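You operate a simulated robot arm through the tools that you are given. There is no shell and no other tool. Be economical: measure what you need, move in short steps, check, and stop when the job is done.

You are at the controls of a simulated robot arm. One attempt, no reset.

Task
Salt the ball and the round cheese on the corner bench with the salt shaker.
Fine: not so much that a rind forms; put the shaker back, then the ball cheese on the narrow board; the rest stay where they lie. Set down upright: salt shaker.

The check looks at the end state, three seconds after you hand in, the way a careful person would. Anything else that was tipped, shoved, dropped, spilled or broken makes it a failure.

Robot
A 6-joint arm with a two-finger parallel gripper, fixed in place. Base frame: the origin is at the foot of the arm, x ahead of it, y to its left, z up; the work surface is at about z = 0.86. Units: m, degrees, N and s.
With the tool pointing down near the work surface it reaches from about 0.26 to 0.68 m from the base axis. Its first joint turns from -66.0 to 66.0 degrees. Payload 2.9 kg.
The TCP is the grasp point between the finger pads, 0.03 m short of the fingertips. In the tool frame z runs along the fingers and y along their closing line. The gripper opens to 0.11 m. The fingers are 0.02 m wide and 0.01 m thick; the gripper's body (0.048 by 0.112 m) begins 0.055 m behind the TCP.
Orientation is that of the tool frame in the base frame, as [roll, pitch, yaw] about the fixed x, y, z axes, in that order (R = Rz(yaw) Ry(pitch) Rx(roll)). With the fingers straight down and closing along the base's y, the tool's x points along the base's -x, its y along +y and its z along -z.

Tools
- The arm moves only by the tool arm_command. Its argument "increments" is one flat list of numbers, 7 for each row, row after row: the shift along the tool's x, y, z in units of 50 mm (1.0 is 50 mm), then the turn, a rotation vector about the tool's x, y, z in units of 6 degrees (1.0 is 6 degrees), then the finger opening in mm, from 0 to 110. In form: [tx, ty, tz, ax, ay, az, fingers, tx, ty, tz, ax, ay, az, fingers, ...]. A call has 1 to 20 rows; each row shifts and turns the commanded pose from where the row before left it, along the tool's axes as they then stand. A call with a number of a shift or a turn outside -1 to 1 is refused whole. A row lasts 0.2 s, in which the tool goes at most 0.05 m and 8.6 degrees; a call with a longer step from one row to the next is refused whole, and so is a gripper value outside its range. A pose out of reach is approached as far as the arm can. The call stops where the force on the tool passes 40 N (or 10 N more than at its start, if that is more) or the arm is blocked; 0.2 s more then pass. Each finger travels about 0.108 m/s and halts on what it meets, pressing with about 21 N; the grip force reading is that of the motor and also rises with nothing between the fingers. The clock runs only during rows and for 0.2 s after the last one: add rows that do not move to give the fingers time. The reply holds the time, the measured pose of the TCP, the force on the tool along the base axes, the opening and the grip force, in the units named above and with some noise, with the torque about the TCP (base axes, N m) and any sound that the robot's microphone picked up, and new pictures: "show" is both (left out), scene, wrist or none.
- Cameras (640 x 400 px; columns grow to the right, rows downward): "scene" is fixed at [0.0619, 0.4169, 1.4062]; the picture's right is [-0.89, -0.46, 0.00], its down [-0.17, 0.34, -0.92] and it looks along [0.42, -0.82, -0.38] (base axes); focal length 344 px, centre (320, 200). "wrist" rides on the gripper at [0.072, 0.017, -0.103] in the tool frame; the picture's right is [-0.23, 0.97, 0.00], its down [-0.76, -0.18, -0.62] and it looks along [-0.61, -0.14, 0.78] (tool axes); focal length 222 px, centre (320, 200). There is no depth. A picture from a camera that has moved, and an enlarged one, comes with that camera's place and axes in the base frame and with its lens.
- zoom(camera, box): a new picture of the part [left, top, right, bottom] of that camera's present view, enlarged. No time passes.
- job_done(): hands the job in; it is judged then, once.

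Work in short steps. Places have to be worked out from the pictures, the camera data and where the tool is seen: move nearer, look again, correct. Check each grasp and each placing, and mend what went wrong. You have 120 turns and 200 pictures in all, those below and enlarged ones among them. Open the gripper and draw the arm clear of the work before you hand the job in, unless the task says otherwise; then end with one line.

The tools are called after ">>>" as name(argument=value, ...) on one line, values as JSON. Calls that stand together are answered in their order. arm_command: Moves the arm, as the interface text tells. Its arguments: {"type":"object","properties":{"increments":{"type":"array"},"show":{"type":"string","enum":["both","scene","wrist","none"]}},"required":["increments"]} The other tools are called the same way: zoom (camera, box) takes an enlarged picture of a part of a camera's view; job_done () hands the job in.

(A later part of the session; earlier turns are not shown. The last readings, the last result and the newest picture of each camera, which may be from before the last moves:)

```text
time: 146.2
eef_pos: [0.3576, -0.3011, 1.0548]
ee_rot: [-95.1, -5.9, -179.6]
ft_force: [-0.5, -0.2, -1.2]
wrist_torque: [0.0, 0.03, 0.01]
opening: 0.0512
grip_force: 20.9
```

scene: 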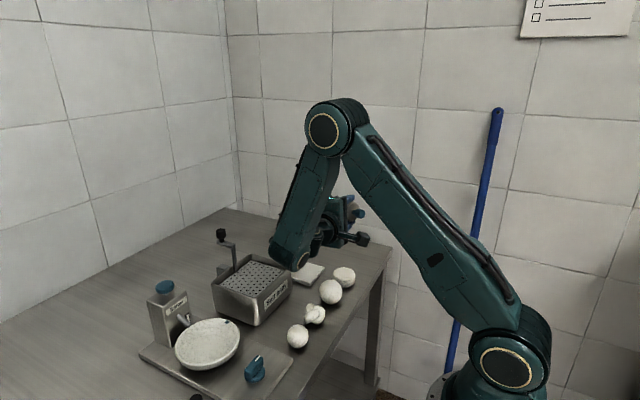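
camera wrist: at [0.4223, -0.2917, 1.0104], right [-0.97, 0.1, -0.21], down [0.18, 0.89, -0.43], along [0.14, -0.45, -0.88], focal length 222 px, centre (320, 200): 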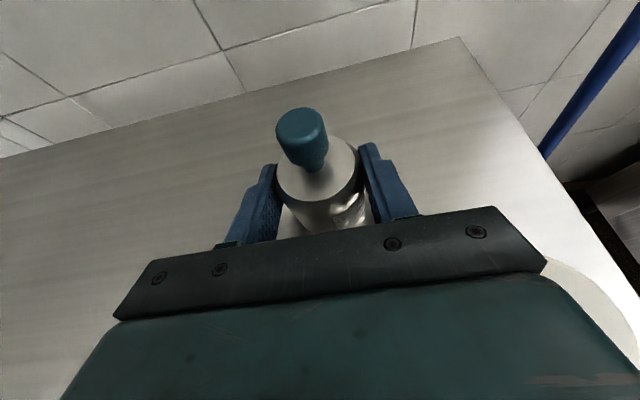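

Complete the roll to full turn-over above the round cheese, then check for salt before any shaking.

>>> arm_command(increments=[0, 0, 0, 0, 0, 1, 40, 0, 0, 0, 0, 0, 1, 40, 0, 0, 0, 0, 0, 1, 40, 0, 0, 0, 0, 0, 1, 40, 0, 0, 0, 0, 0, 1, 40, 0, 0, 0, 0, 0, 1, 40, 0, 0, 0, 0, 0, 1, 40, 0, 0, 0, 0, 0, 1, 40, 0, 0, 0, 0, 0, 1, 40, 0, 0, 0, 0, 0, 1, 40, 0, 0, 0, 0, 0, 1, 40, 0, 0, 0, 0, 0, 1, 40, 0, 0, 0, 0, 0, 1, 40, 0, 0, 0, 0, 0, 1, 40, 0, 0, 0, 0, 0, 1, 40, 0, 0, 0, 0, 0, 1, 40], show="none")

>>> zoom(camera="scene", box=[290, 180, 390, 310])

>>> zoom(camera="scene", box=[326, 262, 360, 292])

```text
time: 149.6
eef_pos: [0.3572, -0.3, 1.0548]
ee_rot: [179.0, 84.9, 88.8]
ft_force: [0.2, -0.7, -1.7]
wrist_torque: [0.04, -0.01, 0.01]
opening: 0.0511
grip_force: 20.9
```

```text
3.08 times, centred on (340, 245) of scene
camera zoom: at [0.0619, 0.4168, 1.4062], right [-0.89, -0.46, 0.0], down [-0.17, 0.34, -0.92], along [0.42, -0.82, -0.38], focal length 1060 px, centre (258, 62)
```

zoom: 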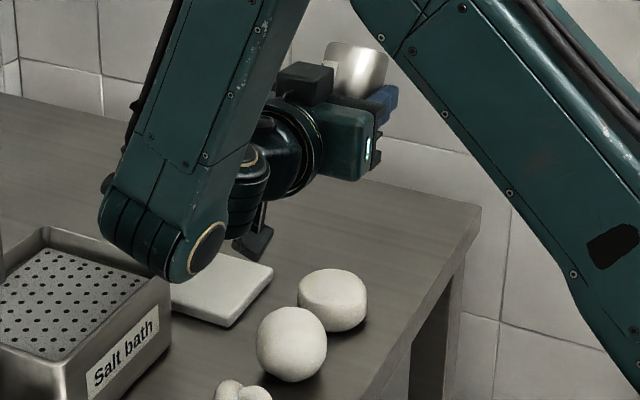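

```text
13.33 times, centred on (343, 277) of scene
camera zoom: at [0.0619, 0.4168, 1.4062], right [-0.89, -0.46, 0.0], down [-0.17, 0.34, -0.92], along [0.42, -0.82, -0.38], focal length 4591 px, centre (13, -827)
```

zoom: 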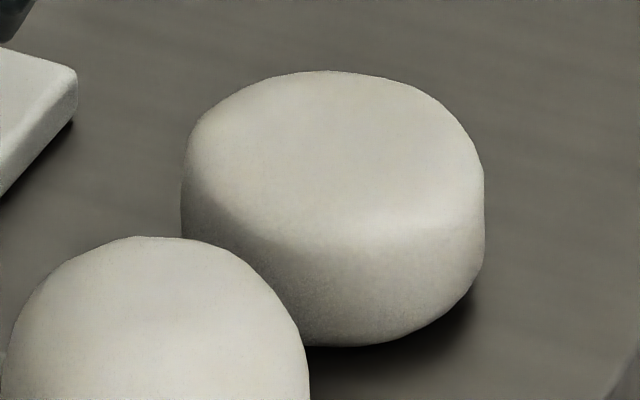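

Well turned over (150°). Lower 2 cm and give three brisk strokes.

>>> arm_command(increments=[0.4, 0, 0, 0, 0, 0, 40, -0.95, 0, 0, 0, 0, 0, 40, 0.95, 0, 0, 0, 0, 0, 40, -0.95, 0, 0, 0, 0, 0, 40, 0.95, 0, 0, 0, 0, 0, 40, -0.95, 0, 0, 0, 0, 0, 40, 0.95, 0, 0, 0, 0, 0, 40, 0, 0, 0, 0, 0, 0, 40], show="none")

>>> zoom(camera="scene", box=[290, 180, 390, 310])

>>> zoom(camera="scene", box=[326, 262, 360, 292])

```text
time: 151.4
eef_pos: [0.3553, -0.2975, 1.0363]
ee_rot: [-179.7, 84.8, 90.2]
ft_force: [0.0, 0.3, -2.0]
wrist_torque: [0.02, 0.01, -0.01]
opening: 0.0511
grip_force: 20.9
```

```text
3.08 times, centred on (340, 245) of scene
camera zoom: at [0.0619, 0.4169, 1.4062], right [-0.89, -0.46, 0.0], down [-0.17, 0.34, -0.92], along [0.42, -0.82, -0.38], focal length 1060 px, centre (258, 62)
```

zoom: 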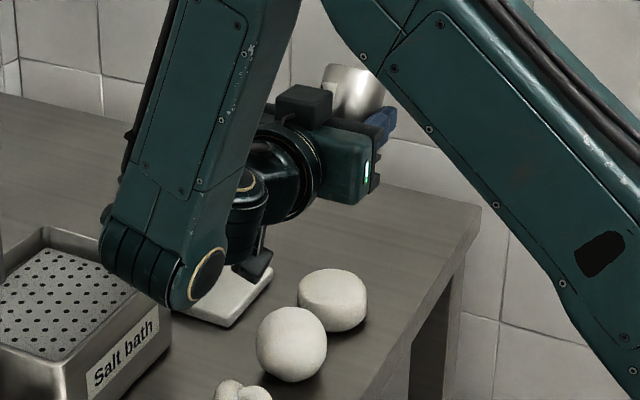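

```text
13.33 times, centred on (343, 277) of scene
camera zoom: at [0.0619, 0.4169, 1.4062], right [-0.89, -0.46, 0.0], down [-0.17, 0.34, -0.92], along [0.42, -0.82, -0.38], focal length 4591 px, centre (13, -827)
```

zoom: 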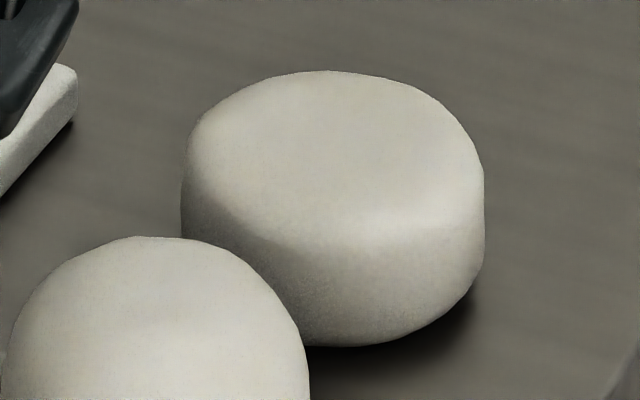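

Still nothing; but the mouth has stayed 9+ cm above the cheese. I roll the camera aside (so it clears the ball) and go lower, mouth ≈6 cm above the round cheese.

>>> arm_command(increments=[0, 0, 0, 0, 0, 1, 40, 0, 0, 0, 0, 0, 1, 40, 0, 0, 0, 0, 0, 1, 40, 0, 0, 0, 0, 0, 1, 40, 0, 0, 0, 0, 0, 1, 40, 0.21, -0.355, 0, 0, 0, 0, 40, 0.21, -0.355, 0, 0, 0, 0, 40, 0, 0, 0, 0, 0, 0, 40], show="wrist")

>>> zoom(camera="scene", box=[270, 200, 390, 320])

```text
time: 153.2
eef_pos: [0.3373, -0.2976, 1.0014]
ee_rot: [101.6, 59.5, 10.1]
ft_force: [-0.7, -0.3, -1.6]
wrist_torque: [0.04, 0.0, -0.01]
opening: 0.0511
grip_force: 21.2
out of reach, approached as far as the arm can: row 7
camera wrist: at [0.3878, -0.1888, 0.9562], right [0.73, -0.07, 0.68], down [-0.53, 0.56, 0.63], along [-0.43, -0.82, 0.37], focal length 222 px, centre (320, 200)
```

wrist: 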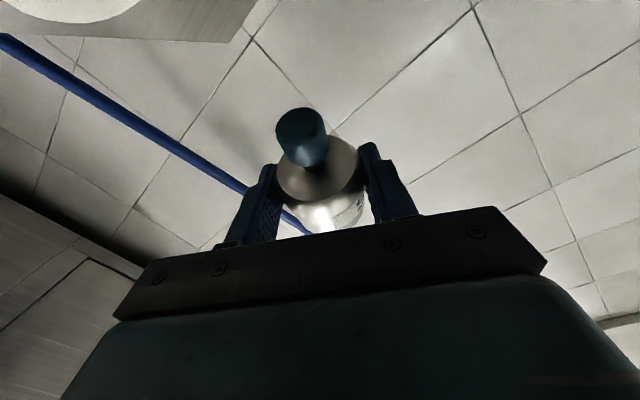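

```text
3.33 times, centred on (330, 260) of scene
camera zoom: at [0.0619, 0.4168, 1.4062], right [-0.89, -0.46, 0.0], down [-0.17, 0.34, -0.92], along [0.42, -0.82, -0.38], focal length 1148 px, centre (287, 0)
```

zoom: 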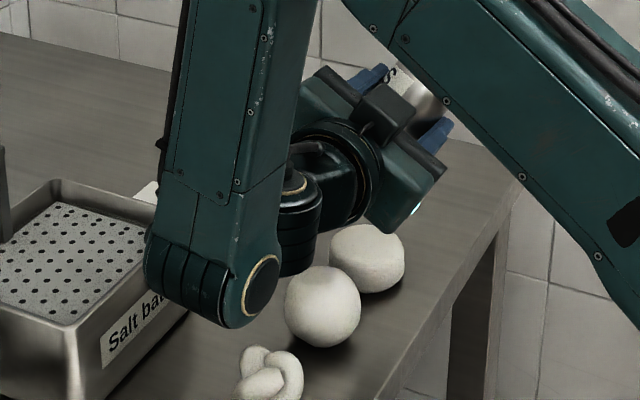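

Clear. Shake with three strokes from here.

>>> arm_command(increments=[-0.6, 0.35, 0, 0, 0, 0, 40, 0.6, -0.35, 0, 0, 0, 0, 40, -0.6, 0.35, 0, 0, 0, 0, 40, 0.6, -0.35, 0, 0, 0, 0, 40, -0.6, 0.35, 0, 0, 0, 0, 40, 0.6, -0.35, 0, 0, 0, 0, 40, 0, 0, 0, 0, 0, 0, 40], show="none")

>>> zoom(camera="scene", box=[315, 255, 375, 310])

```text
time: 154.8
eef_pos: [0.3389, -0.2996, 1.0012]
ee_rot: [101.5, 59.4, 9.8]
ft_force: [-0.8, 0.0, -1.3]
wrist_torque: [0.02, 0.01, 0.01]
opening: 0.0513
grip_force: 21.1
```

```text
7.27 times, centred on (345, 282) of scene
camera zoom: at [0.0619, 0.4168, 1.4062], right [-0.89, -0.46, 0.0], down [-0.17, 0.34, -0.92], along [0.42, -0.82, -0.38], focal length 2504 px, centre (138, -400)
```

zoom: 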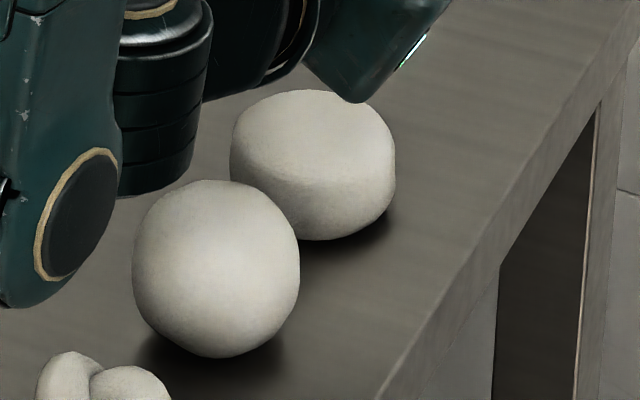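

I turn the shaker upright again and raise it, then compare all cheeses in the exact framing of the start.

>>> arm_command(increments=[-0.6, 0.35, 0, 0, 0, -1, 40, 0, 0, 0, 0, 0, -1, 40, 0, 0, 0, 0, 0, -1, 40, 0, 0, 0, 0, 0, -1, 40, 0, 0, 0, 0, 0, -1, 40, 0, 0, 0, 0, 0, -1, 40, 0, 0, 0, 0, 0, -1, 40, 0, 0, 0, 0, 0, -1, 40, 0, 0, 0, 0, 0, -1, 40, 0, 0, 0, 0, 0, -1, 40, 0, 0, 0, 0, 0, -1, 40, 0, 0, 0, 0, 0, -1, 40, 0, 0, 0, 0, 0, -1, 40, 0, 0, 0, 0, 0, -1, 40, 0, 0, 0, 0, 0, -1, 40, 0, 0, 0, 0, 0, -1, 40, 0, 0, 0, 0, 0, -1, 40, 0, 0, 0, 0, 0, -1, 40, 0, 0, 0, 0, 0, -1, 40, 0, 0, 0, 0, 0, -1, 40], show="none")

>>> arm_command(increments=[0, 0, 0, 0, 0, -1, 40, 0, 0, 0, 0, 0, -1, 40, 0, 0, 0, 0, 0, -1, 40, 0, 0, 0, 0, 0, -1, 40, 0, 0, 0, 0, 0, -1, 40, 0, 0, 0, 0, 0, -1, 40, 0, 0, 0, 0, 0, -1, 40, 0, 0, 0, 0, 0, -1, 40, 0, 0, 0, 0, 0, -1, 40, 0, 0, 0, 0, 0, -1, 40, 0, 0, 0, 0, 0, -1, 40, 0, 0, 0, 0, 0, -1, 40, 0, 0, 0, 0, 0, -1, 40, 0, 0, 0, 0, 0, -1, 40, 0, 0, 0, 0, 0, -1, 40, 0, 0, 0, 0, 0, 0, 40], show="none")

>>> zoom(camera="scene", box=[280, 225, 370, 355])

```text
time: 159.0
eef_pos: [0.3367, -0.3002, 1.0354]
ee_rot: [-95.3, -0.2, 179.9]
ft_force: [-0.3, 0.2, -2.5]
wrist_torque: [0.03, 0.01, -0.02]
opening: 0.0511
grip_force: 20.5
```

```text
time: 162.4
eef_pos: [0.3368, -0.3003, 1.0358]
ee_rot: [179.1, -84.7, -89.1]
ft_force: [0.0, 0.3, -0.6]
wrist_torque: [0.06, 0.0, 0.0]
opening: 0.0514
grip_force: 21.1
```

```text
3.08 times, centred on (325, 290) of scene
camera zoom: at [0.0619, 0.4168, 1.4062], right [-0.89, -0.46, 0.0], down [-0.17, 0.34, -0.92], along [0.42, -0.82, -0.38], focal length 1060 px, centre (305, -77)
```

zoom: 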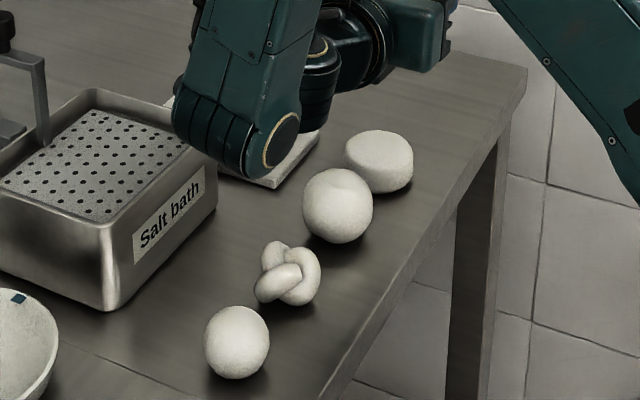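

No difference among the cheeses. One-row strokes may be too short to reach real speed, so I try long double-row strokes (10 cm each way), upright and low over the round cheese.

>>> arm_command(increments=[0, 0, 0, 0, -0.83, 0, 40, 0, 0, 0, 0, -0.83, 0, 40, 0, 0, 0, 0, -0.83, 0, 40, 0, 0, 0, 0, -0.79, 0, 40, -0.463, -0.127, 0.047, 0, 0, 0, 40, -0.463, -0.127, 0.047, 0, 0, 0, 40, -0.463, -0.127, 0.047, 0, 0, 0, 40, 0, 0, 0, 0, 0, 0, 40], show="none")

>>> zoom(camera="scene", box=[290, 220, 380, 310])

```text
time: 164.2
eef_pos: [0.3574, -0.2779, 0.9687]
ee_rot: [-179.9, -65.2, -90.1]
ft_force: [0.2, 1.1, -1.1]
wrist_torque: [0.01, -0.01, 0.0]
opening: 0.0511
grip_force: 20.9
```

```text
4.44 times, centred on (335, 265) of scene
camera zoom: at [0.0619, 0.4169, 1.4062], right [-0.89, -0.46, 0.0], down [-0.17, 0.34, -0.92], along [0.42, -0.82, -0.38], focal length 1530 px, centre (253, -89)
```

zoom: 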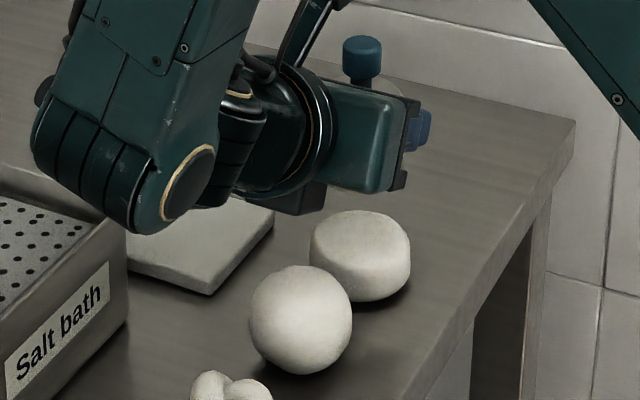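

>>> arm_command(increments=[0.9, 0, -0.42, 0, 0, 0, 40, 0.9, 0, -0.42, 0, 0, 0, 40, -0.9, 0, 0.42, 0, 0, 0, 40, -0.9, 0, 0.42, 0, 0, 0, 40, 0.9, 0, -0.42, 0, 0, 0, 40, 0.9, 0, -0.42, 0, 0, 0, 40, -0.9, 0, 0.42, 0, 0, 0, 40, -0.9, 0, 0.42, 0, 0, 0, 40, 0.9, 0, -0.42, 0, 0, 0, 40, 0.9, 0, -0.42, 0, 0, 0, 40, -0.9, 0, 0.42, 0, 0, 0, 40, -0.9, 0, 0.42, 0, 0, 0, 40, 0, 0, 0, 0, 0, 0, 40], show="none")

>>> zoom(camera="scene", box=[290, 220, 380, 310])

```text
time: 167.0
eef_pos: [0.3551, -0.2792, 0.9697]
ee_rot: [179.9, -65.2, -90.1]
ft_force: [0.8, -0.7, -1.9]
wrist_torque: [-0.02, 0.01, -0.01]
opening: 0.051
grip_force: 21.1
```

```text
4.44 times, centred on (335, 265) of scene
camera zoom: at [0.0619, 0.4168, 1.4062], right [-0.89, -0.46, 0.0], down [-0.17, 0.34, -0.92], along [0.42, -0.82, -0.38], focal length 1530 px, centre (253, -89)
```

zoom: 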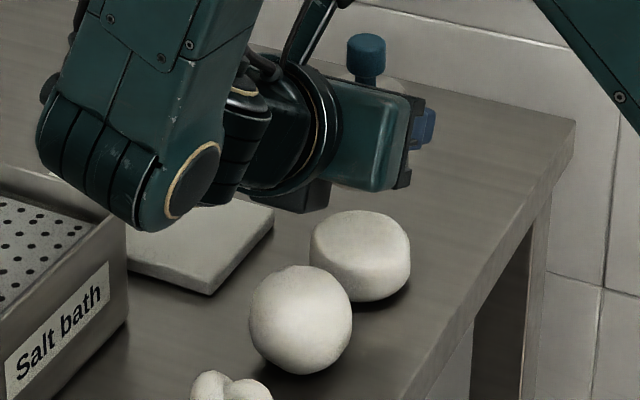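

No effect again. One untested combination is left: turned over AND within 5 cm. I go back up a bit, set the tool at 70°, and roll over.

>>> arm_command(increments=[0.765, 0, -0.015, 0, 0, 0, 40, 0.765, 0, -0.015, 0, 0, 0, 40, 0, 0, 0, 0, 0.83, 0, 40, 0, 0, 0, 0, 0, 1, 40, 0, 0, 0, 0, 0, 1, 40, 0, 0, 0, 0, 0, 1, 40, 0, 0, 0, 0, 0, 1, 40, 0, 0, 0, 0, 0, 1, 40, 0, 0, 0, 0, 0, 1, 40, 0, 0, 0, 0, 0, 1, 40, 0, 0, 0, 0, 0, 1, 40, 0, 0, 0, 0, 0, 1, 40, 0, 0, 0, 0, 0, 1, 40, 0, 0, 0, 0, 0, 1, 40, 0, 0, 0, 0, 0, 1, 40, 0, 0, 0, 0, 0, 1, 40, 0, 0, 0, 0, 0, 1, 40, 0, 0, 0, 0, 0, 1, 40, 0, 0, 0, 0, 0, 1, 40], show="none")

>>> arm_command(increments=[0, 0, 0, 0, 0, 1, 40, 0, 0, 0, 0, 0, 1, 40, 0, 0, 0, 0, 0, 1, 40, 0, 0, 0, 0, 0, 1, 40, 0, 0, 0, 0, 0, 1, 40, 0, 0, 0, 0, 0, 1, 40, 0, 0, 0, 0, 0, 1, 40, 0, 0, 0, 0, 0, 1, 40, 0, 0, 0, 0, 0, 1, 40, 0, 0, 0, 0, 0, 1, 40, 0, 0, 0, 0, 0, 1, 40, 0, 0, 0, 0, 0, 1, 40, 0, 0, 0, 0, 0, 1, 40, 0, 0, 0, 0, 0, 1, 40, 0, 0, 0, 0, 0, 0, 40], show="scene")

```text
time: 171.0
eef_pos: [0.3562, -0.308, 1.0397]
ee_rot: [-109.9, 5.7, 177.8]
ft_force: [0.0, 0.6, -1.7]
wrist_torque: [0.04, 0.04, 0.01]
opening: 0.051
grip_force: 21.0
```

```text
time: 174.2
eef_pos: [0.3561, -0.3086, 1.0395]
ee_rot: [179.9, 70.2, 89.7]
ft_force: [0.4, 0.1, -2.0]
wrist_torque: [0.06, 0.02, 0.0]
opening: 0.051
grip_force: 20.9
```

scene: 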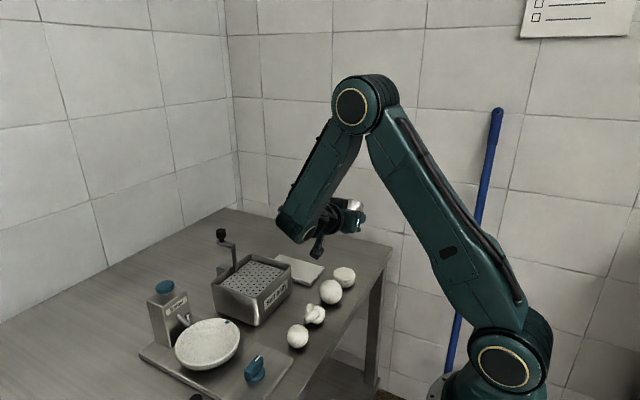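

Lower to about 4–5 cm gap and check clearance.

>>> arm_command(increments=[0.47, 0, 0.17, 0, 0, 0, 40, 0.47, 0, 0.17, 0, 0, 0, 40, 0, 0, 0, 0, 0, 0, 40], show="none")

>>> zoom(camera="scene", box=[280, 200, 390, 310])

```text
time: 175.0
eef_pos: [0.3556, -0.3089, 0.9873]
ee_rot: [179.9, 70.2, 89.9]
ft_force: [0.0, -0.6, -0.4]
wrist_torque: [0.0, -0.02, 0.04]
opening: 0.051
grip_force: 21.1
```

```text
3.64 times, centred on (335, 255) of scene
camera zoom: at [0.0619, 0.4168, 1.4062], right [-0.89, -0.46, 0.0], down [-0.17, 0.34, -0.92], along [0.42, -0.82, -0.38], focal length 1252 px, centre (266, 0)
```

zoom: 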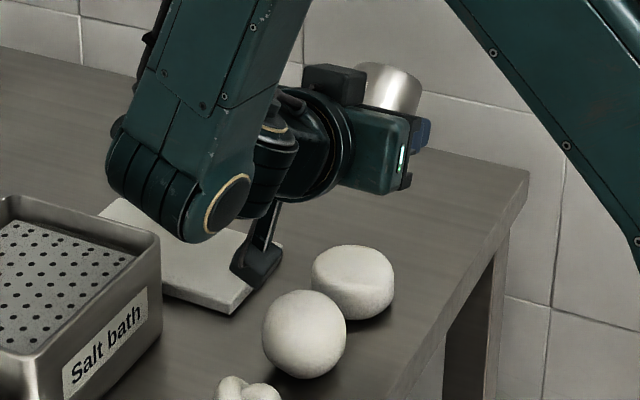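

Clear. Shake four strokes from here.

>>> arm_command(increments=[-0.9, 0, -0.325, 0, 0, 0, 40, 0.9, 0, 0.325, 0, 0, 0, 40, -0.9, 0, -0.325, 0, 0, 0, 40, 0.9, 0, 0.325, 0, 0, 0, 40, -0.9, 0, -0.325, 0, 0, 0, 40, 0.9, 0, 0.325, 0, 0, 0, 40, -0.9, 0, -0.325, 0, 0, 0, 40, 0.9, 0, 0.325, 0, 0, 0, 40, 0, 0, 0, 0, 0, 0, 40, 0, 0, 0, 0, 0, 0, 40], show="none")

>>> zoom(camera="scene", box=[280, 200, 390, 310])

>>> zoom(camera="scene", box=[326, 262, 360, 292])

```text
time: 177.2
eef_pos: [0.3532, -0.3094, 0.987]
ee_rot: [179.9, 70.2, 89.9]
ft_force: [0.0, 0.7, -2.1]
wrist_torque: [0.04, 0.02, -0.01]
opening: 0.051
grip_force: 21.2
```

```text
3.64 times, centred on (335, 255) of scene
camera zoom: at [0.0619, 0.4168, 1.4062], right [-0.89, -0.46, 0.0], down [-0.17, 0.34, -0.92], along [0.42, -0.82, -0.38], focal length 1252 px, centre (266, 0)
```

zoom: 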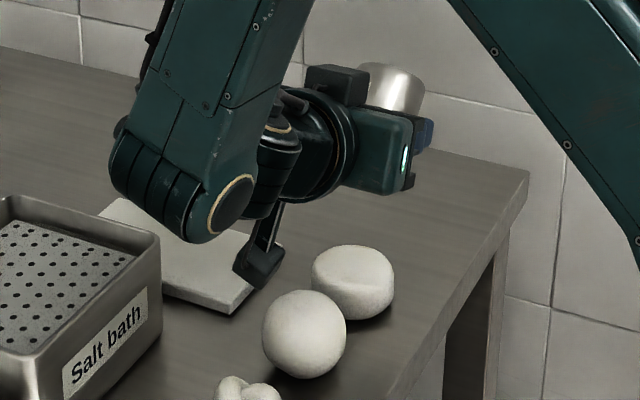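

```text
13.33 times, centred on (343, 277) of scene
camera zoom: at [0.0619, 0.4168, 1.4062], right [-0.89, -0.46, 0.0], down [-0.17, 0.34, -0.92], along [0.42, -0.82, -0.38], focal length 4591 px, centre (13, -827)
```

zoom: 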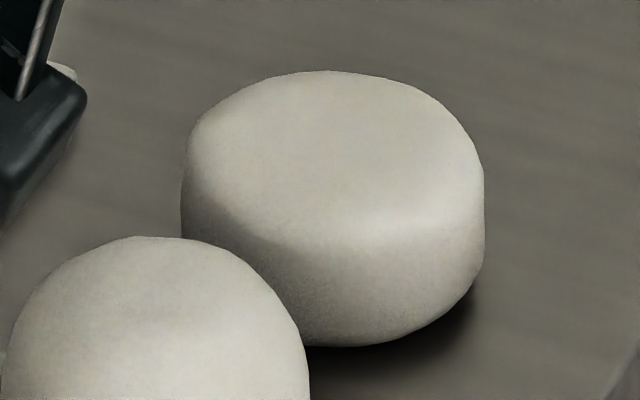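

Still nothing. Another idea: the blue knob with its stem could be a press-plunger like the Salter's button, i.e. hold by the knob, set the shaker on the cheese and press. I turn the shaker upright and bring it back to its spot to regrip by the knob.

>>> arm_command(increments=[-0.92, 0, -0.33, 0, 0, 0, 40, 0, 0, 0, 0, 0, -1, 40, 0, 0, 0, 0, 0, -1, 40, 0, 0, 0, 0, 0, -1, 40, 0, 0, 0, 0, 0, -1, 40, 0, 0, 0, 0, 0, -1, 40, 0, 0, 0, 0, 0, -1, 40, 0, 0, 0, 0, 0, -1, 40, 0, 0, 0, 0, 0, -1, 40, 0, 0, 0, 0, 0, -1, 40, 0, 0, 0, 0, 0, -1, 40, 0, 0, 0, 0, 0, -1, 40, 0, 0, 0, 0, 0, -1, 40, 0, 0, 0, 0, 0, -1, 40, 0, 0, 0, 0, 0, -1, 40, 0, 0, 0, 0, 0, -1, 40, 0, 0, 0, 0, 0, -1, 40, 0, 0, 0, 0, 0, -1, 40, 0, 0, 0, 0, 0, -1, 40, 0, 0, 0, 0, 0, -1, 40], show="none")

>>> arm_command(increments=[0, 0, 0, 0, 0, -1, 40, 0, 0, 0, 0, 0, -1, 40, 0, 0, 0, 0, 0, -1, 40, 0, 0, 0, 0, 0, -1, 40, 0, 0, 0, 0, 0, -1, 40, 0, 0, 0, 0, 0, -1, 40, 0, 0, 0, 0, 0, -1, 40, 0, 0, 0, 0, 0, -1, 40, 0, 0, 0, 0, 0, -1, 40, 0, 0, 0, 0, 0, -1, 40, 0, 0, 0, 0, 0, -1, 40, 0, 0, 0, 0, -0.87, 0, 40, -0.245, -0.43, 0.36, 0, 0, 0, 40, -0.245, -0.43, 0.36, 0, 0, 0, 40, -0.245, -0.43, 0.36, 0, 0, 0, 40, -0.245, -0.43, 0.36, 0, 0, 0, 40, 0, 0, 0, 0, 0, 0, 40], show="none")

```text
time: 181.4
eef_pos: [0.3569, -0.3071, 1.037]
ee_rot: [-111.6, -22.6, -171.5]
ft_force: [1.2, -0.4, -0.8]
wrist_torque: [0.01, 0.02, 0.01]
opening: 0.0512
grip_force: 20.6
```

```text
time: 185.0
eef_pos: [0.443, -0.3547, 0.9626]
ee_rot: [179.9, -64.9, -90.0]
ft_force: [-0.3, -0.3, -2.1]
wrist_torque: [0.0, -0.01, -0.03]
opening: 0.0513
grip_force: 21.1
```

Set it down, open, and back off along the tool axis.

>>> arm_command(increments=[-0.36, 0.023, 0.165, 0, 0, 0, 40, -0.36, 0.023, 0.165, 0, 0, 0, 40, -0.36, 0.023, 0.165, 0, 0, 0, 40, 0, 0, 0, 0, 0, 0, 40, 0, 0, 0, 0, 0, 0, 60, 0, 0, 0, 0, 0, 0, 80, 0, 0, 0, 0, 0, 0, 100, 0, 0, 0, 0, 0, 0, 110, 0.1, 0, -0.5, 0, 0, 0, 110, 0.1, 0, -0.5, 0, 0, 0, 110, 0.3, 0, -0.5, 0, 0, 0, 110, 0.4, 0, -0.5, 0, 0, 0, 110, 0, 0, 0, 0, 0, 0, 110], show="scene")

>>> zoom(camera="scene", box=[300, 215, 370, 285])

```text
time: 187.8
eef_pos: [0.439, -0.2819, 0.9879]
ee_rot: [180.0, -65.0, -90.1]
ft_force: [0.0, -0.6, 0.9]
wrist_torque: [-0.02, -0.03, -0.01]
opening: 0.1099
grip_force: 0.0
```

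scene: 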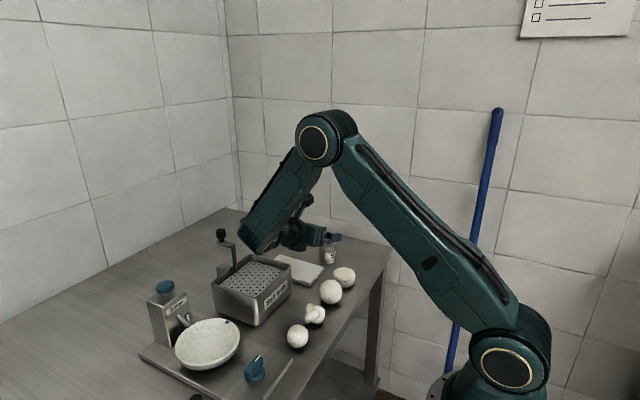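

```text
5.71 times, centred on (335, 250) of scene
camera zoom: at [0.0619, 0.4169, 1.4062], right [-0.89, -0.46, 0.0], down [-0.17, 0.34, -0.92], along [0.42, -0.82, -0.38], focal length 1968 px, centre (234, -86)
```

zoom: 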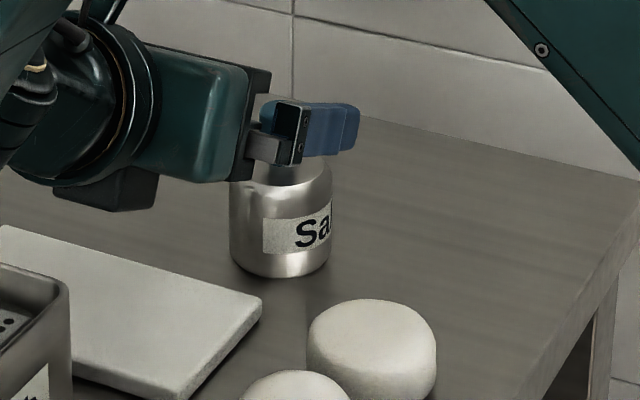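

Shaker stands well. Raise, return the tool to pointing straight down, and move above the knob.

>>> arm_command(increments=[0.635, 0, -0.3, 0, 0, 0, 110, 0.635, 0, -0.3, 0, 0, 0, 110, 0, 0, 0, 0, -0.83, 0, 90, 0, 0, 0, 0, -0.83, 0, 70, 0, 0, 0, 0, -0.83, 0, 60, 0, 0, 0, 0, -0.83, 0, 60, 0, 0, 0, 0, -0.83, 0, 60, 0, 0, 0, 0, -0.83, 0, 60, 0, 0, 0, 0, -0.83, 0, 60, 0, 0, 0, 0, -0.83, 0, 60, 0, 0, 0, 0, -0.83, 0, 60, 0, 0, 0, 0, -0.83, 0, 60, 0, 0, 0, 0, -0.83, 0, 60, 0, 0, 0, 0, -0.83, 0, 60, 0, 0, 0, 0, -0.87, 0, 60, 0.5, 0, 0, 0, 0, 0, 60, 0.5, 0, 0, 0, 0, 0, 60, 0.5, 0, 0, 0, 0, 0, 60, 0, 0, 0, 0, 0, 0, 60], show="wrist")

```text
time: 191.8
eef_pos: [0.4385, -0.3552, 1.0567]
ee_rot: [179.9, -0.1, -90.1]
ft_force: [-0.1, -0.2, -0.3]
wrist_torque: [-0.02, -0.03, 0.02]
opening: 0.0599
grip_force: 0.2
camera wrist: at [0.4216, -0.4276, 1.1599], right [-0.97, 0.23, 0.0], down [0.18, 0.76, 0.62], along [0.14, 0.61, -0.78], focal length 222 px, centre (320, 200)
```

wrist: 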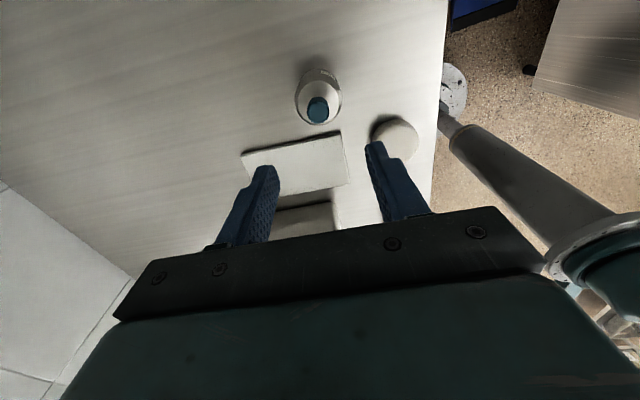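

Aligned with the knob. Descend to grip height and close on it.

>>> arm_command(increments=[0.04, 0, 0.7, 0, 0, 0, 60, 0, 0, 0.7, 0, 0, 0, 60, 0, 0, 0.5, 0, 0, 0, 60, 0, 0, 0.19, 0, 0, 0, 60, 0, 0, 0, 0, 0, 0, 40, 0, 0, 0, 0, 0, 0, 25, 0, 0, 0, 0, 0, 0, 10, 0, 0, 0, 0, 0, 0, 10, 0, 0, 0, 0, 0, 0, 10], show="none")

>>> zoom(camera="scene", box=[285, 200, 375, 280])

```text
time: 193.8
eef_pos: [0.4389, -0.3569, 0.9545]
ee_rot: [-179.9, 0.0, -90.1]
ft_force: [-0.2, -0.5, 0.9]
wrist_torque: [0.02, 0.02, 0.02]
opening: 0.0211
grip_force: 21.3
```

```text
5.00 times, centred on (330, 240) of scene
camera zoom: at [0.0619, 0.4168, 1.4062], right [-0.89, -0.46, 0.0], down [-0.17, 0.34, -0.92], along [0.42, -0.82, -0.38], focal length 1722 px, centre (270, 0)
```

zoom: 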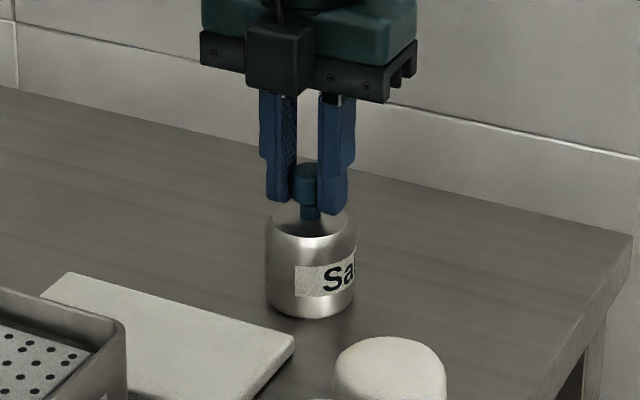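

Held by the knob. Lift, carry over the round cheese and come down to just above it.

>>> arm_command(increments=[0, 0, -0.8, 0, 0, 0, 10, 0, 0, -0.8, 0, 0, 0, 10, -0.395, 0.415, 0, 0, 0, 0, 10, -0.395, 0.415, 0, 0, 0, 0, 10, -0.395, 0.415, 0, 0, 0, 0, 10, -0.395, 0.415, 0, 0, 0, 0, 10, 0, 0, 0.3, 0, 0, 0, 10, 0, 0, 0.2, 0, 0, 0, 10, 0, 0, 0, 0, 0, 0, 10], show="none")

>>> zoom(camera="scene", box=[300, 220, 380, 310])

```text
time: 195.8
eef_pos: [0.3554, -0.2779, 1.0091]
ee_rot: [179.9, -0.1, -90.1]
ft_force: [-0.2, -0.4, -0.8]
wrist_torque: [0.01, 0.0, 0.01]
opening: 0.021
grip_force: 21.0
```

```text
4.44 times, centred on (340, 265) of scene
camera zoom: at [0.0619, 0.4169, 1.4062], right [-0.89, -0.46, 0.0], down [-0.17, 0.34, -0.92], along [0.42, -0.82, -0.38], focal length 1530 px, centre (231, -89)
```

zoom: 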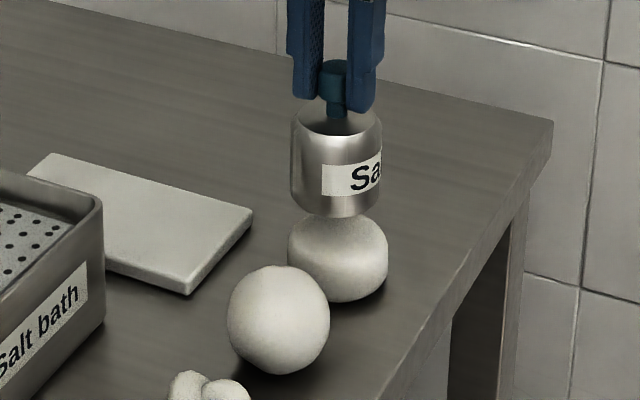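

About 1 cm above the cheese. Descend gently in 2 mm steps until light contact and watch force and sound.

>>> arm_command(increments=[0, 0, 0.12, 0, 0, 0, 10, 0, 0, 0.06, 0, 0, 0, 10, 0, 0, 0.04, 0, 0, 0, 10, 0, 0, 0.04, 0, 0, 0, 10, 0, 0, 0.04, 0, 0, 0, 10, 0, 0, 0.04, 0, 0, 0, 10, 0, 0, 0, 0, 0, 0, 10], show="none")

>>> zoom(camera="scene", box=[300, 220, 380, 310])

```text
time: 197.4
eef_pos: [0.3553, -0.2773, 0.9908]
ee_rot: [180.0, 0.1, -90.0]
ft_force: [-0.3, 0.7, -0.7]
wrist_torque: [0.04, 0.0, 0.01]
opening: 0.0208
grip_force: 20.7
```

```text
4.44 times, centred on (340, 265) of scene
camera zoom: at [0.0619, 0.4169, 1.4062], right [-0.89, -0.46, 0.0], down [-0.17, 0.34, -0.92], along [0.42, -0.82, -0.38], focal length 1530 px, centre (231, -89)
```

zoom: 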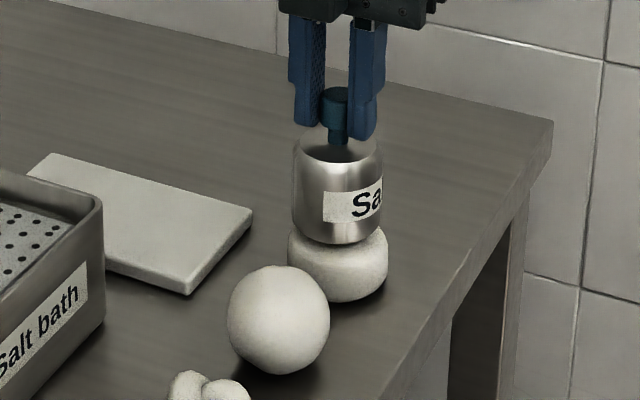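

No contact yet; continue down in 2 mm steps.

>>> arm_command(increments=[0, 0, 0.04, 0, 0, 0, 10, 0, 0, 0.04, 0, 0, 0, 10, 0, 0, 0.04, 0, 0, 0, 10, 0, 0, 0.04, 0, 0, 0, 10, 0, 0, 0, 0, 0, 0, 10], show="none")

>>> zoom(camera="scene", box=[310, 230, 370, 300])

```text
time: 198.6
eef_pos: [0.3559, -0.2791, 0.9841]
ee_rot: [-179.9, -0.3, -90.0]
ft_force: [-1.3, 2.5, 21.2]
wrist_torque: [0.07, 0.07, 0.0]
opening: 0.021
grip_force: 20.8
```

```text
5.71 times, centred on (340, 265) of scene
camera zoom: at [0.0616, 0.4171, 1.4061], right [-0.89, -0.46, 0.0], down [-0.17, 0.34, -0.92], along [0.42, -0.82, -0.38], focal length 1968 px, centre (206, -171)
```

zoom: 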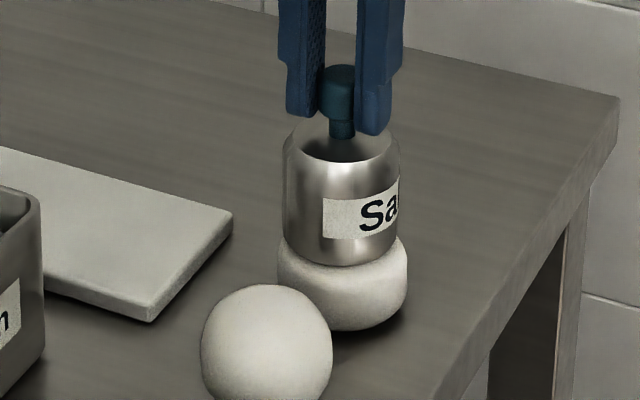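

Rigid contact (21 N), no plunger. Lift off at once, and as one last shaking style try a rocking shake (tilting ±6–12° back and forth) just above the cheese.

>>> arm_command(increments=[0, 0, -0.4, 0, 0, 0, 10, 0, 0, -0.2, 0, 0, 0, 10, 0, 0, -0.5, 1, 0, 0, 10, 0, 0, 0.5, -1, 0, 0, 10, 0, 0, -0.5, -1, 0, 0, 10, 0, 0, 0.5, 1, 0, 0, 10, 0, 0, -0.5, 1, 0, 0, 10, 0, 0, 0.5, -1, 0, 0, 10, 0.4, 0, 0, 0, 1, 0, 10, -0.8, 0, 0, 0, -1, 0, 10, 0.8, 0, 0, 0, 1, 0, 10, -0.8, 0, 0, 0, -1, 0, 10, 0.4, 0, 0, 0, 0, 0, 10, 0, 0, 0, 0, 0, 0, 10], show="none")

>>> zoom(camera="scene", box=[310, 230, 370, 300])

>>> zoom(camera="scene", box=[326, 262, 360, 292])

```text
time: 201.6
eef_pos: [0.3579, -0.2777, 1.0068]
ee_rot: [179.9, 0.1, -90.1]
ft_force: [-0.5, 0.1, -1.0]
wrist_torque: [0.02, -0.02, -0.02]
opening: 0.0208
grip_force: 21.1
```

```text
5.71 times, centred on (340, 265) of scene
camera zoom: at [0.0619, 0.4168, 1.4062], right [-0.89, -0.46, 0.0], down [-0.17, 0.34, -0.92], along [0.42, -0.82, -0.38], focal length 1968 px, centre (206, -171)
```

zoom: 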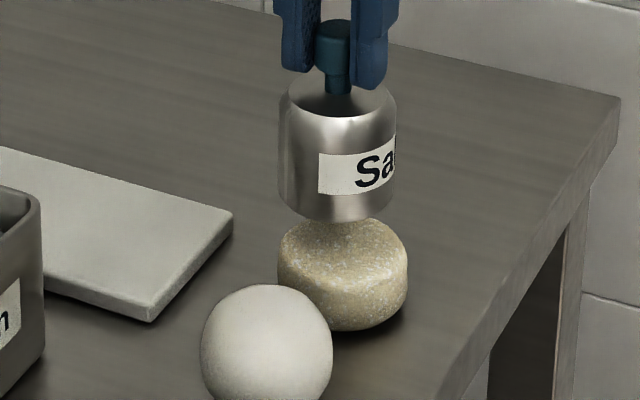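

```text
13.33 times, centred on (343, 277) of scene
camera zoom: at [0.0619, 0.4168, 1.4062], right [-0.89, -0.46, 0.0], down [-0.17, 0.34, -0.92], along [0.42, -0.82, -0.38], focal length 4591 px, centre (13, -827)
```

zoom: 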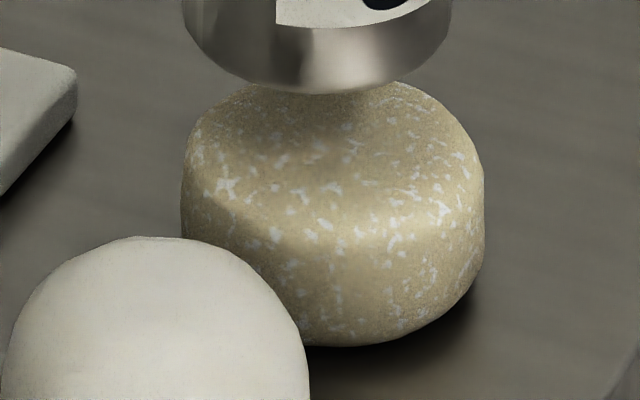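

That worked: the round cheese is now clearly salted (so it must be shaken from very near, or rocked). I stop there at once, and move over the ball at (0.353,-0.198), bottom about 2 cm above it.

>>> arm_command(increments=[0, 0, -0.4, 0, 0, 0, 10, 0, 0, -0.4, 0, 0, 0, 10, -0.4, 0.025, 0, 0, 0, 0, 10, -0.4, 0.025, 0, 0, 0, 0, 10, -0.4, 0.025, 0, 0, 0, 0, 10, -0.4, 0.025, 0, 0, 0, 0, 10, 0, 0, 0.15, 0, 0, 0, 10, 0, 0, 0.15, 0, 0, 0, 10, 0, 0, 0, 0, 0, 0, 10], show="none")

>>> zoom(camera="scene", box=[300, 230, 370, 315])

```text
time: 203.6
eef_pos: [0.3546, -0.2, 1.0295]
ee_rot: [180.0, 0.1, -90.1]
ft_force: [-0.2, 0.5, -1.2]
wrist_torque: [0.0, 0.0, 0.02]
opening: 0.021
grip_force: 20.9
```

```text
4.71 times, centred on (335, 272) of scene
camera zoom: at [0.0619, 0.4169, 1.4062], right [-0.89, -0.46, 0.0], down [-0.17, 0.34, -0.92], along [0.42, -0.82, -0.38], focal length 1620 px, centre (249, -141)
```

zoom: 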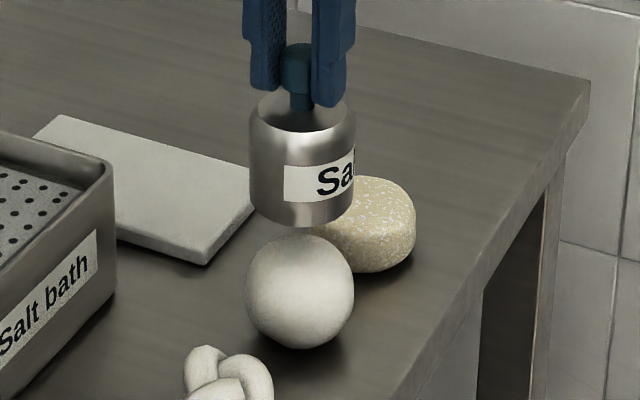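

Aligned above the ball. One single small stroke with a slight rock, then look.

>>> arm_command(increments=[0, 0, -0.5, 1, 0, 0, 10, 0, 0, 0.5, -1, 0, 0, 10, 0, 0, 0, 0, 0, 0, 10], show="none")

>>> zoom(camera="scene", box=[310, 255, 370, 315])

```text
time: 204.4
eef_pos: [0.3571, -0.1993, 1.0305]
ee_rot: [179.9, 0.0, -90.0]
ft_force: [0.4, -0.2, -0.9]
wrist_torque: [-0.01, 0.01, 0.01]
opening: 0.0206
grip_force: 20.8
```

```text
6.67 times, centred on (340, 285) of scene
camera zoom: at [0.0619, 0.4169, 1.4062], right [-0.89, -0.46, 0.0], down [-0.17, 0.34, -0.92], along [0.42, -0.82, -0.38], focal length 2296 px, centre (187, -367)
```

zoom: 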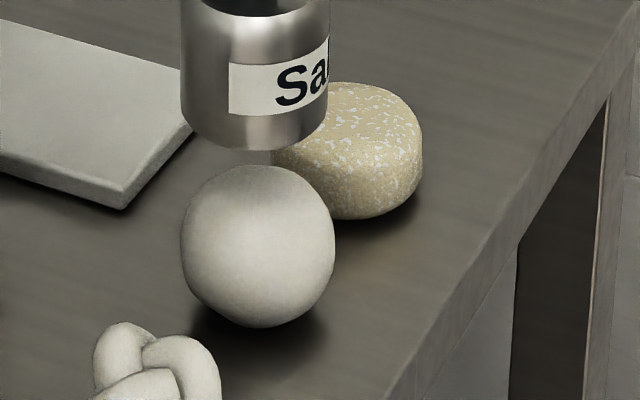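

No salt from one stroke. Two alternate rocking strokes next.

>>> arm_command(increments=[0, 0, -0.5, 1, 0, 0, 10, 0, 0, 0.5, -1, 0, 0, 10, 0, 0, -0.5, -1, 0, 0, 10, 0, 0, 0.5, 1, 0, 0, 10, 0, 0, 0, 0, 0, 0, 10], show="none")

>>> zoom(camera="scene", box=[310, 255, 370, 315])

```text
time: 205.6
eef_pos: [0.357, -0.198, 1.0294]
ee_rot: [-180.0, 0.0, -90.1]
ft_force: [0.5, 0.9, -1.7]
wrist_torque: [-0.01, -0.01, 0.01]
opening: 0.0209
grip_force: 21.2
```

```text
6.67 times, centred on (340, 285) of scene
camera zoom: at [0.0619, 0.4169, 1.4062], right [-0.89, -0.46, 0.0], down [-0.17, 0.34, -0.92], along [0.42, -0.82, -0.38], focal length 2296 px, centre (187, -367)
```

zoom: 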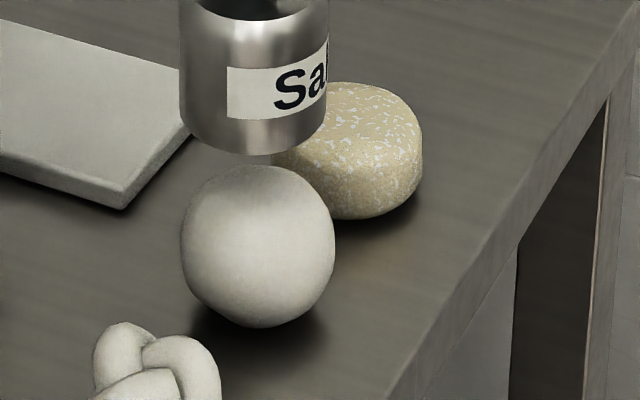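

Not yet. Try the sideways component alone (one small side-to-side).

>>> arm_command(increments=[0.4, 0, 0, 0, 1, 0, 10, -0.8, 0, 0, 0, -1, 0, 10, 0.4, 0, 0, 0, 0, 0, 10, 0, 0, 0, 0, 0, 0, 10], show="none")

>>> zoom(camera="scene", box=[310, 255, 370, 315])

```text
time: 206.6
eef_pos: [0.3561, -0.1991, 1.0246]
ee_rot: [180.0, 0.0, -90.2]
ft_force: [-0.2, -0.4, -1.1]
wrist_torque: [-0.01, 0.01, 0.04]
opening: 0.021
grip_force: 20.9
```

```text
6.67 times, centred on (340, 285) of scene
camera zoom: at [0.0619, 0.4169, 1.4062], right [-0.89, -0.46, 0.0], down [-0.17, 0.34, -0.92], along [0.42, -0.82, -0.38], focal length 2296 px, centre (187, -367)
```

zoom: 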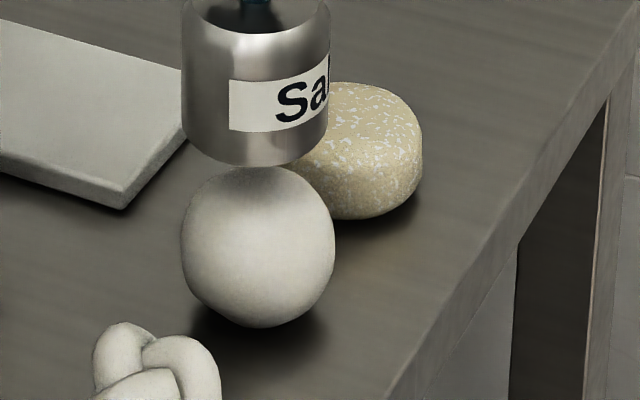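

No. So contact may be the trigger (a touch followed by lifting). I come down gently on the ball in small steps and read the force.

>>> arm_command(increments=[0.02, 0.06, 0.16, 0, 0, 0, 10, 0, 0, 0.08, 0, 0, 0, 10, 0, 0, 0.04, 0, 0, 0, 10, 0, 0, 0, 0, 0, 0, 10], show="none")

>>> zoom(camera="scene", box=[310, 255, 370, 315])

```text
time: 207.6
eef_pos: [0.3537, -0.2003, 1.0117]
ee_rot: [-180.0, 0.0, -90.1]
ft_force: [-0.7, 0.1, -1.0]
wrist_torque: [0.01, 0.02, 0.0]
opening: 0.0209
grip_force: 21.4
```

```text
6.67 times, centred on (340, 285) of scene
camera zoom: at [0.0619, 0.4169, 1.4062], right [-0.89, -0.46, 0.0], down [-0.17, 0.34, -0.92], along [0.42, -0.82, -0.38], focal length 2296 px, centre (187, -367)
```

zoom: 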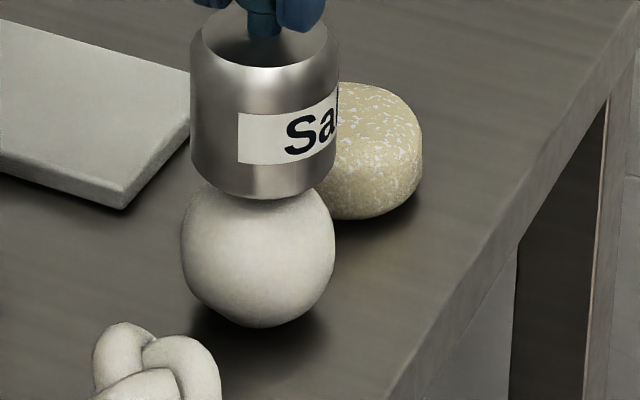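

Still no contact at this height. Touch lightly (3 mm more), lift at once 2 cm, and look.

>>> arm_command(increments=[0, 0, 0.04, 0, 0, 0, 10, 0, 0, 0.03, 0, 0, 0, 10, 0, 0, -0.4, 0, 0, 0, 10, 0, 0, 0, 0, 0, 0, 10], show="none")

>>> zoom(camera="scene", box=[310, 255, 370, 315])

```text
time: 208.6
eef_pos: [0.3536, -0.2005, 1.0273]
ee_rot: [-179.9, -0.1, -90.1]
ft_force: [-0.4, 0.8, -1.2]
wrist_torque: [0.0, -0.01, 0.02]
opening: 0.0206
grip_force: 20.5
```

```text
6.67 times, centred on (340, 285) of scene
camera zoom: at [0.0619, 0.4169, 1.4062], right [-0.89, -0.46, 0.0], down [-0.17, 0.34, -0.92], along [0.42, -0.82, -0.38], focal length 2296 px, centre (187, -367)
```

zoom: 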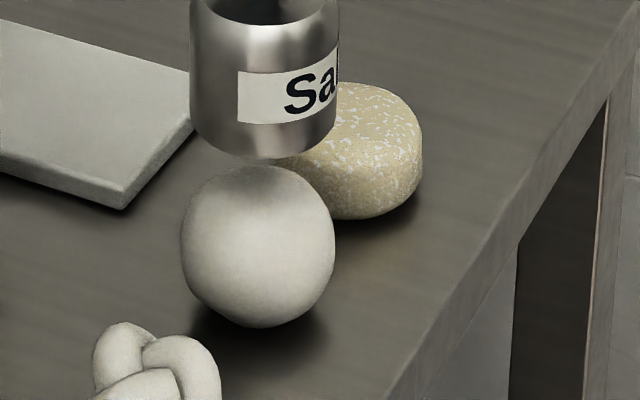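

Still plain. On the round cheese I also made several fast side-to-side strokes in a row; try two of those over the ball.

>>> arm_command(increments=[0.4, 0, 0, 0, 0, 0, 10, -0.8, 0, 0, 0, 0, 0, 10, 0.8, 0, 0, 0, 0, 0, 10, -0.4, 0, 0, 0, 0, 0, 10, 0, 0, 0, 0, 0, 0, 10], show="none")

>>> zoom(camera="scene", box=[310, 255, 370, 315])

```text
time: 209.8
eef_pos: [0.3538, -0.2004, 1.0297]
ee_rot: [179.9, -0.1, -90.1]
ft_force: [-0.3, 0.1, -1.8]
wrist_torque: [0.02, -0.02, -0.01]
opening: 0.0209
grip_force: 20.6
```

```text
6.67 times, centred on (340, 285) of scene
camera zoom: at [0.0619, 0.4169, 1.4062], right [-0.89, -0.46, 0.0], down [-0.17, 0.34, -0.92], along [0.42, -0.82, -0.38], focal length 2296 px, centre (187, -367)
```

zoom: 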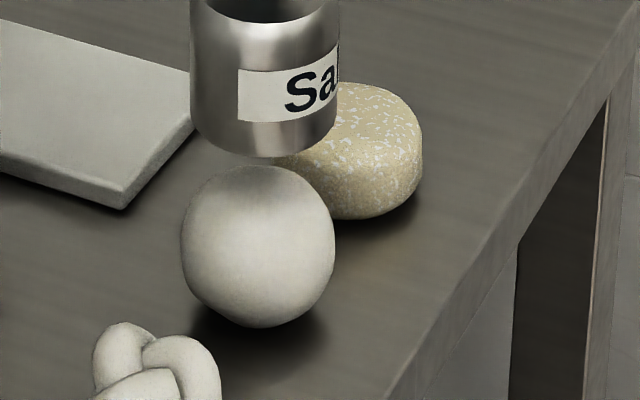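

Check the ball and the knot at high zoom for subtle differences.

>>> zoom(camera="scene", box=[316, 276, 350, 306])

>>> zoom(camera="scene", box=[298, 298, 332, 328])

>>> zoom(camera="wrist", box=[230, 40, 420, 190])

```text
13.33 times, centred on (333, 291) of scene
camera zoom: at [0.0619, 0.4169, 1.4062], right [-0.89, -0.46, 0.0], down [-0.17, 0.34, -0.92], along [0.42, -0.82, -0.38], focal length 4591 px, centre (147, -1013)
```

zoom: 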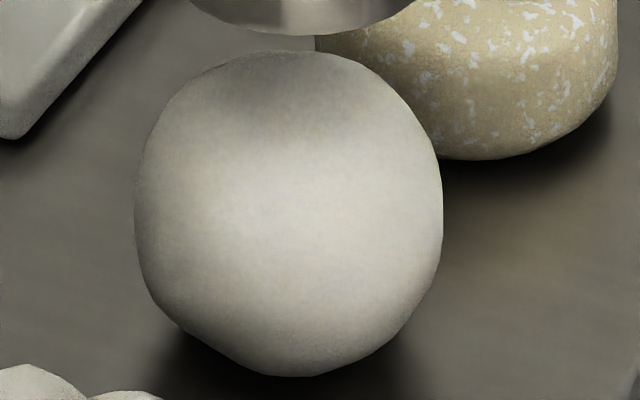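

```text
13.33 times, centred on (315, 313) of scene
camera zoom: at [0.0619, 0.4169, 1.4062], right [-0.89, -0.46, 0.0], down [-0.17, 0.34, -0.92], along [0.42, -0.82, -0.38], focal length 4591 px, centre (387, -1307)
```

zoom: 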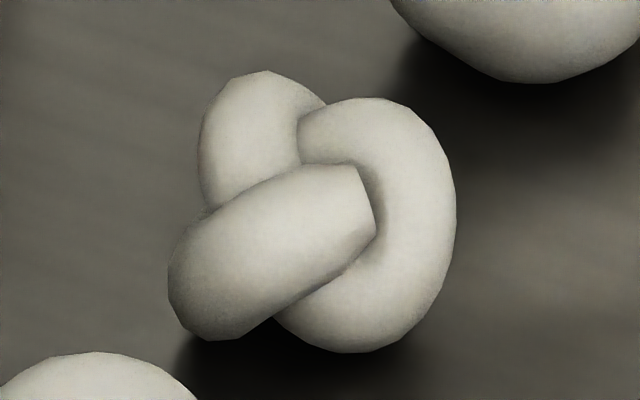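

```text
2.67 times, centred on (325, 115) of wrist
camera zoom: at [0.3361, -0.2719, 1.1319], right [-0.97, 0.23, 0.0], down [0.18, 0.76, 0.62], along [0.14, 0.61, -0.78], focal length 592 px, centre (307, 427)
```

zoom: 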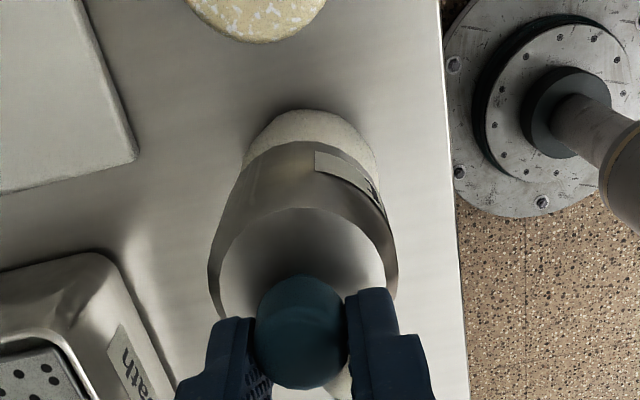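

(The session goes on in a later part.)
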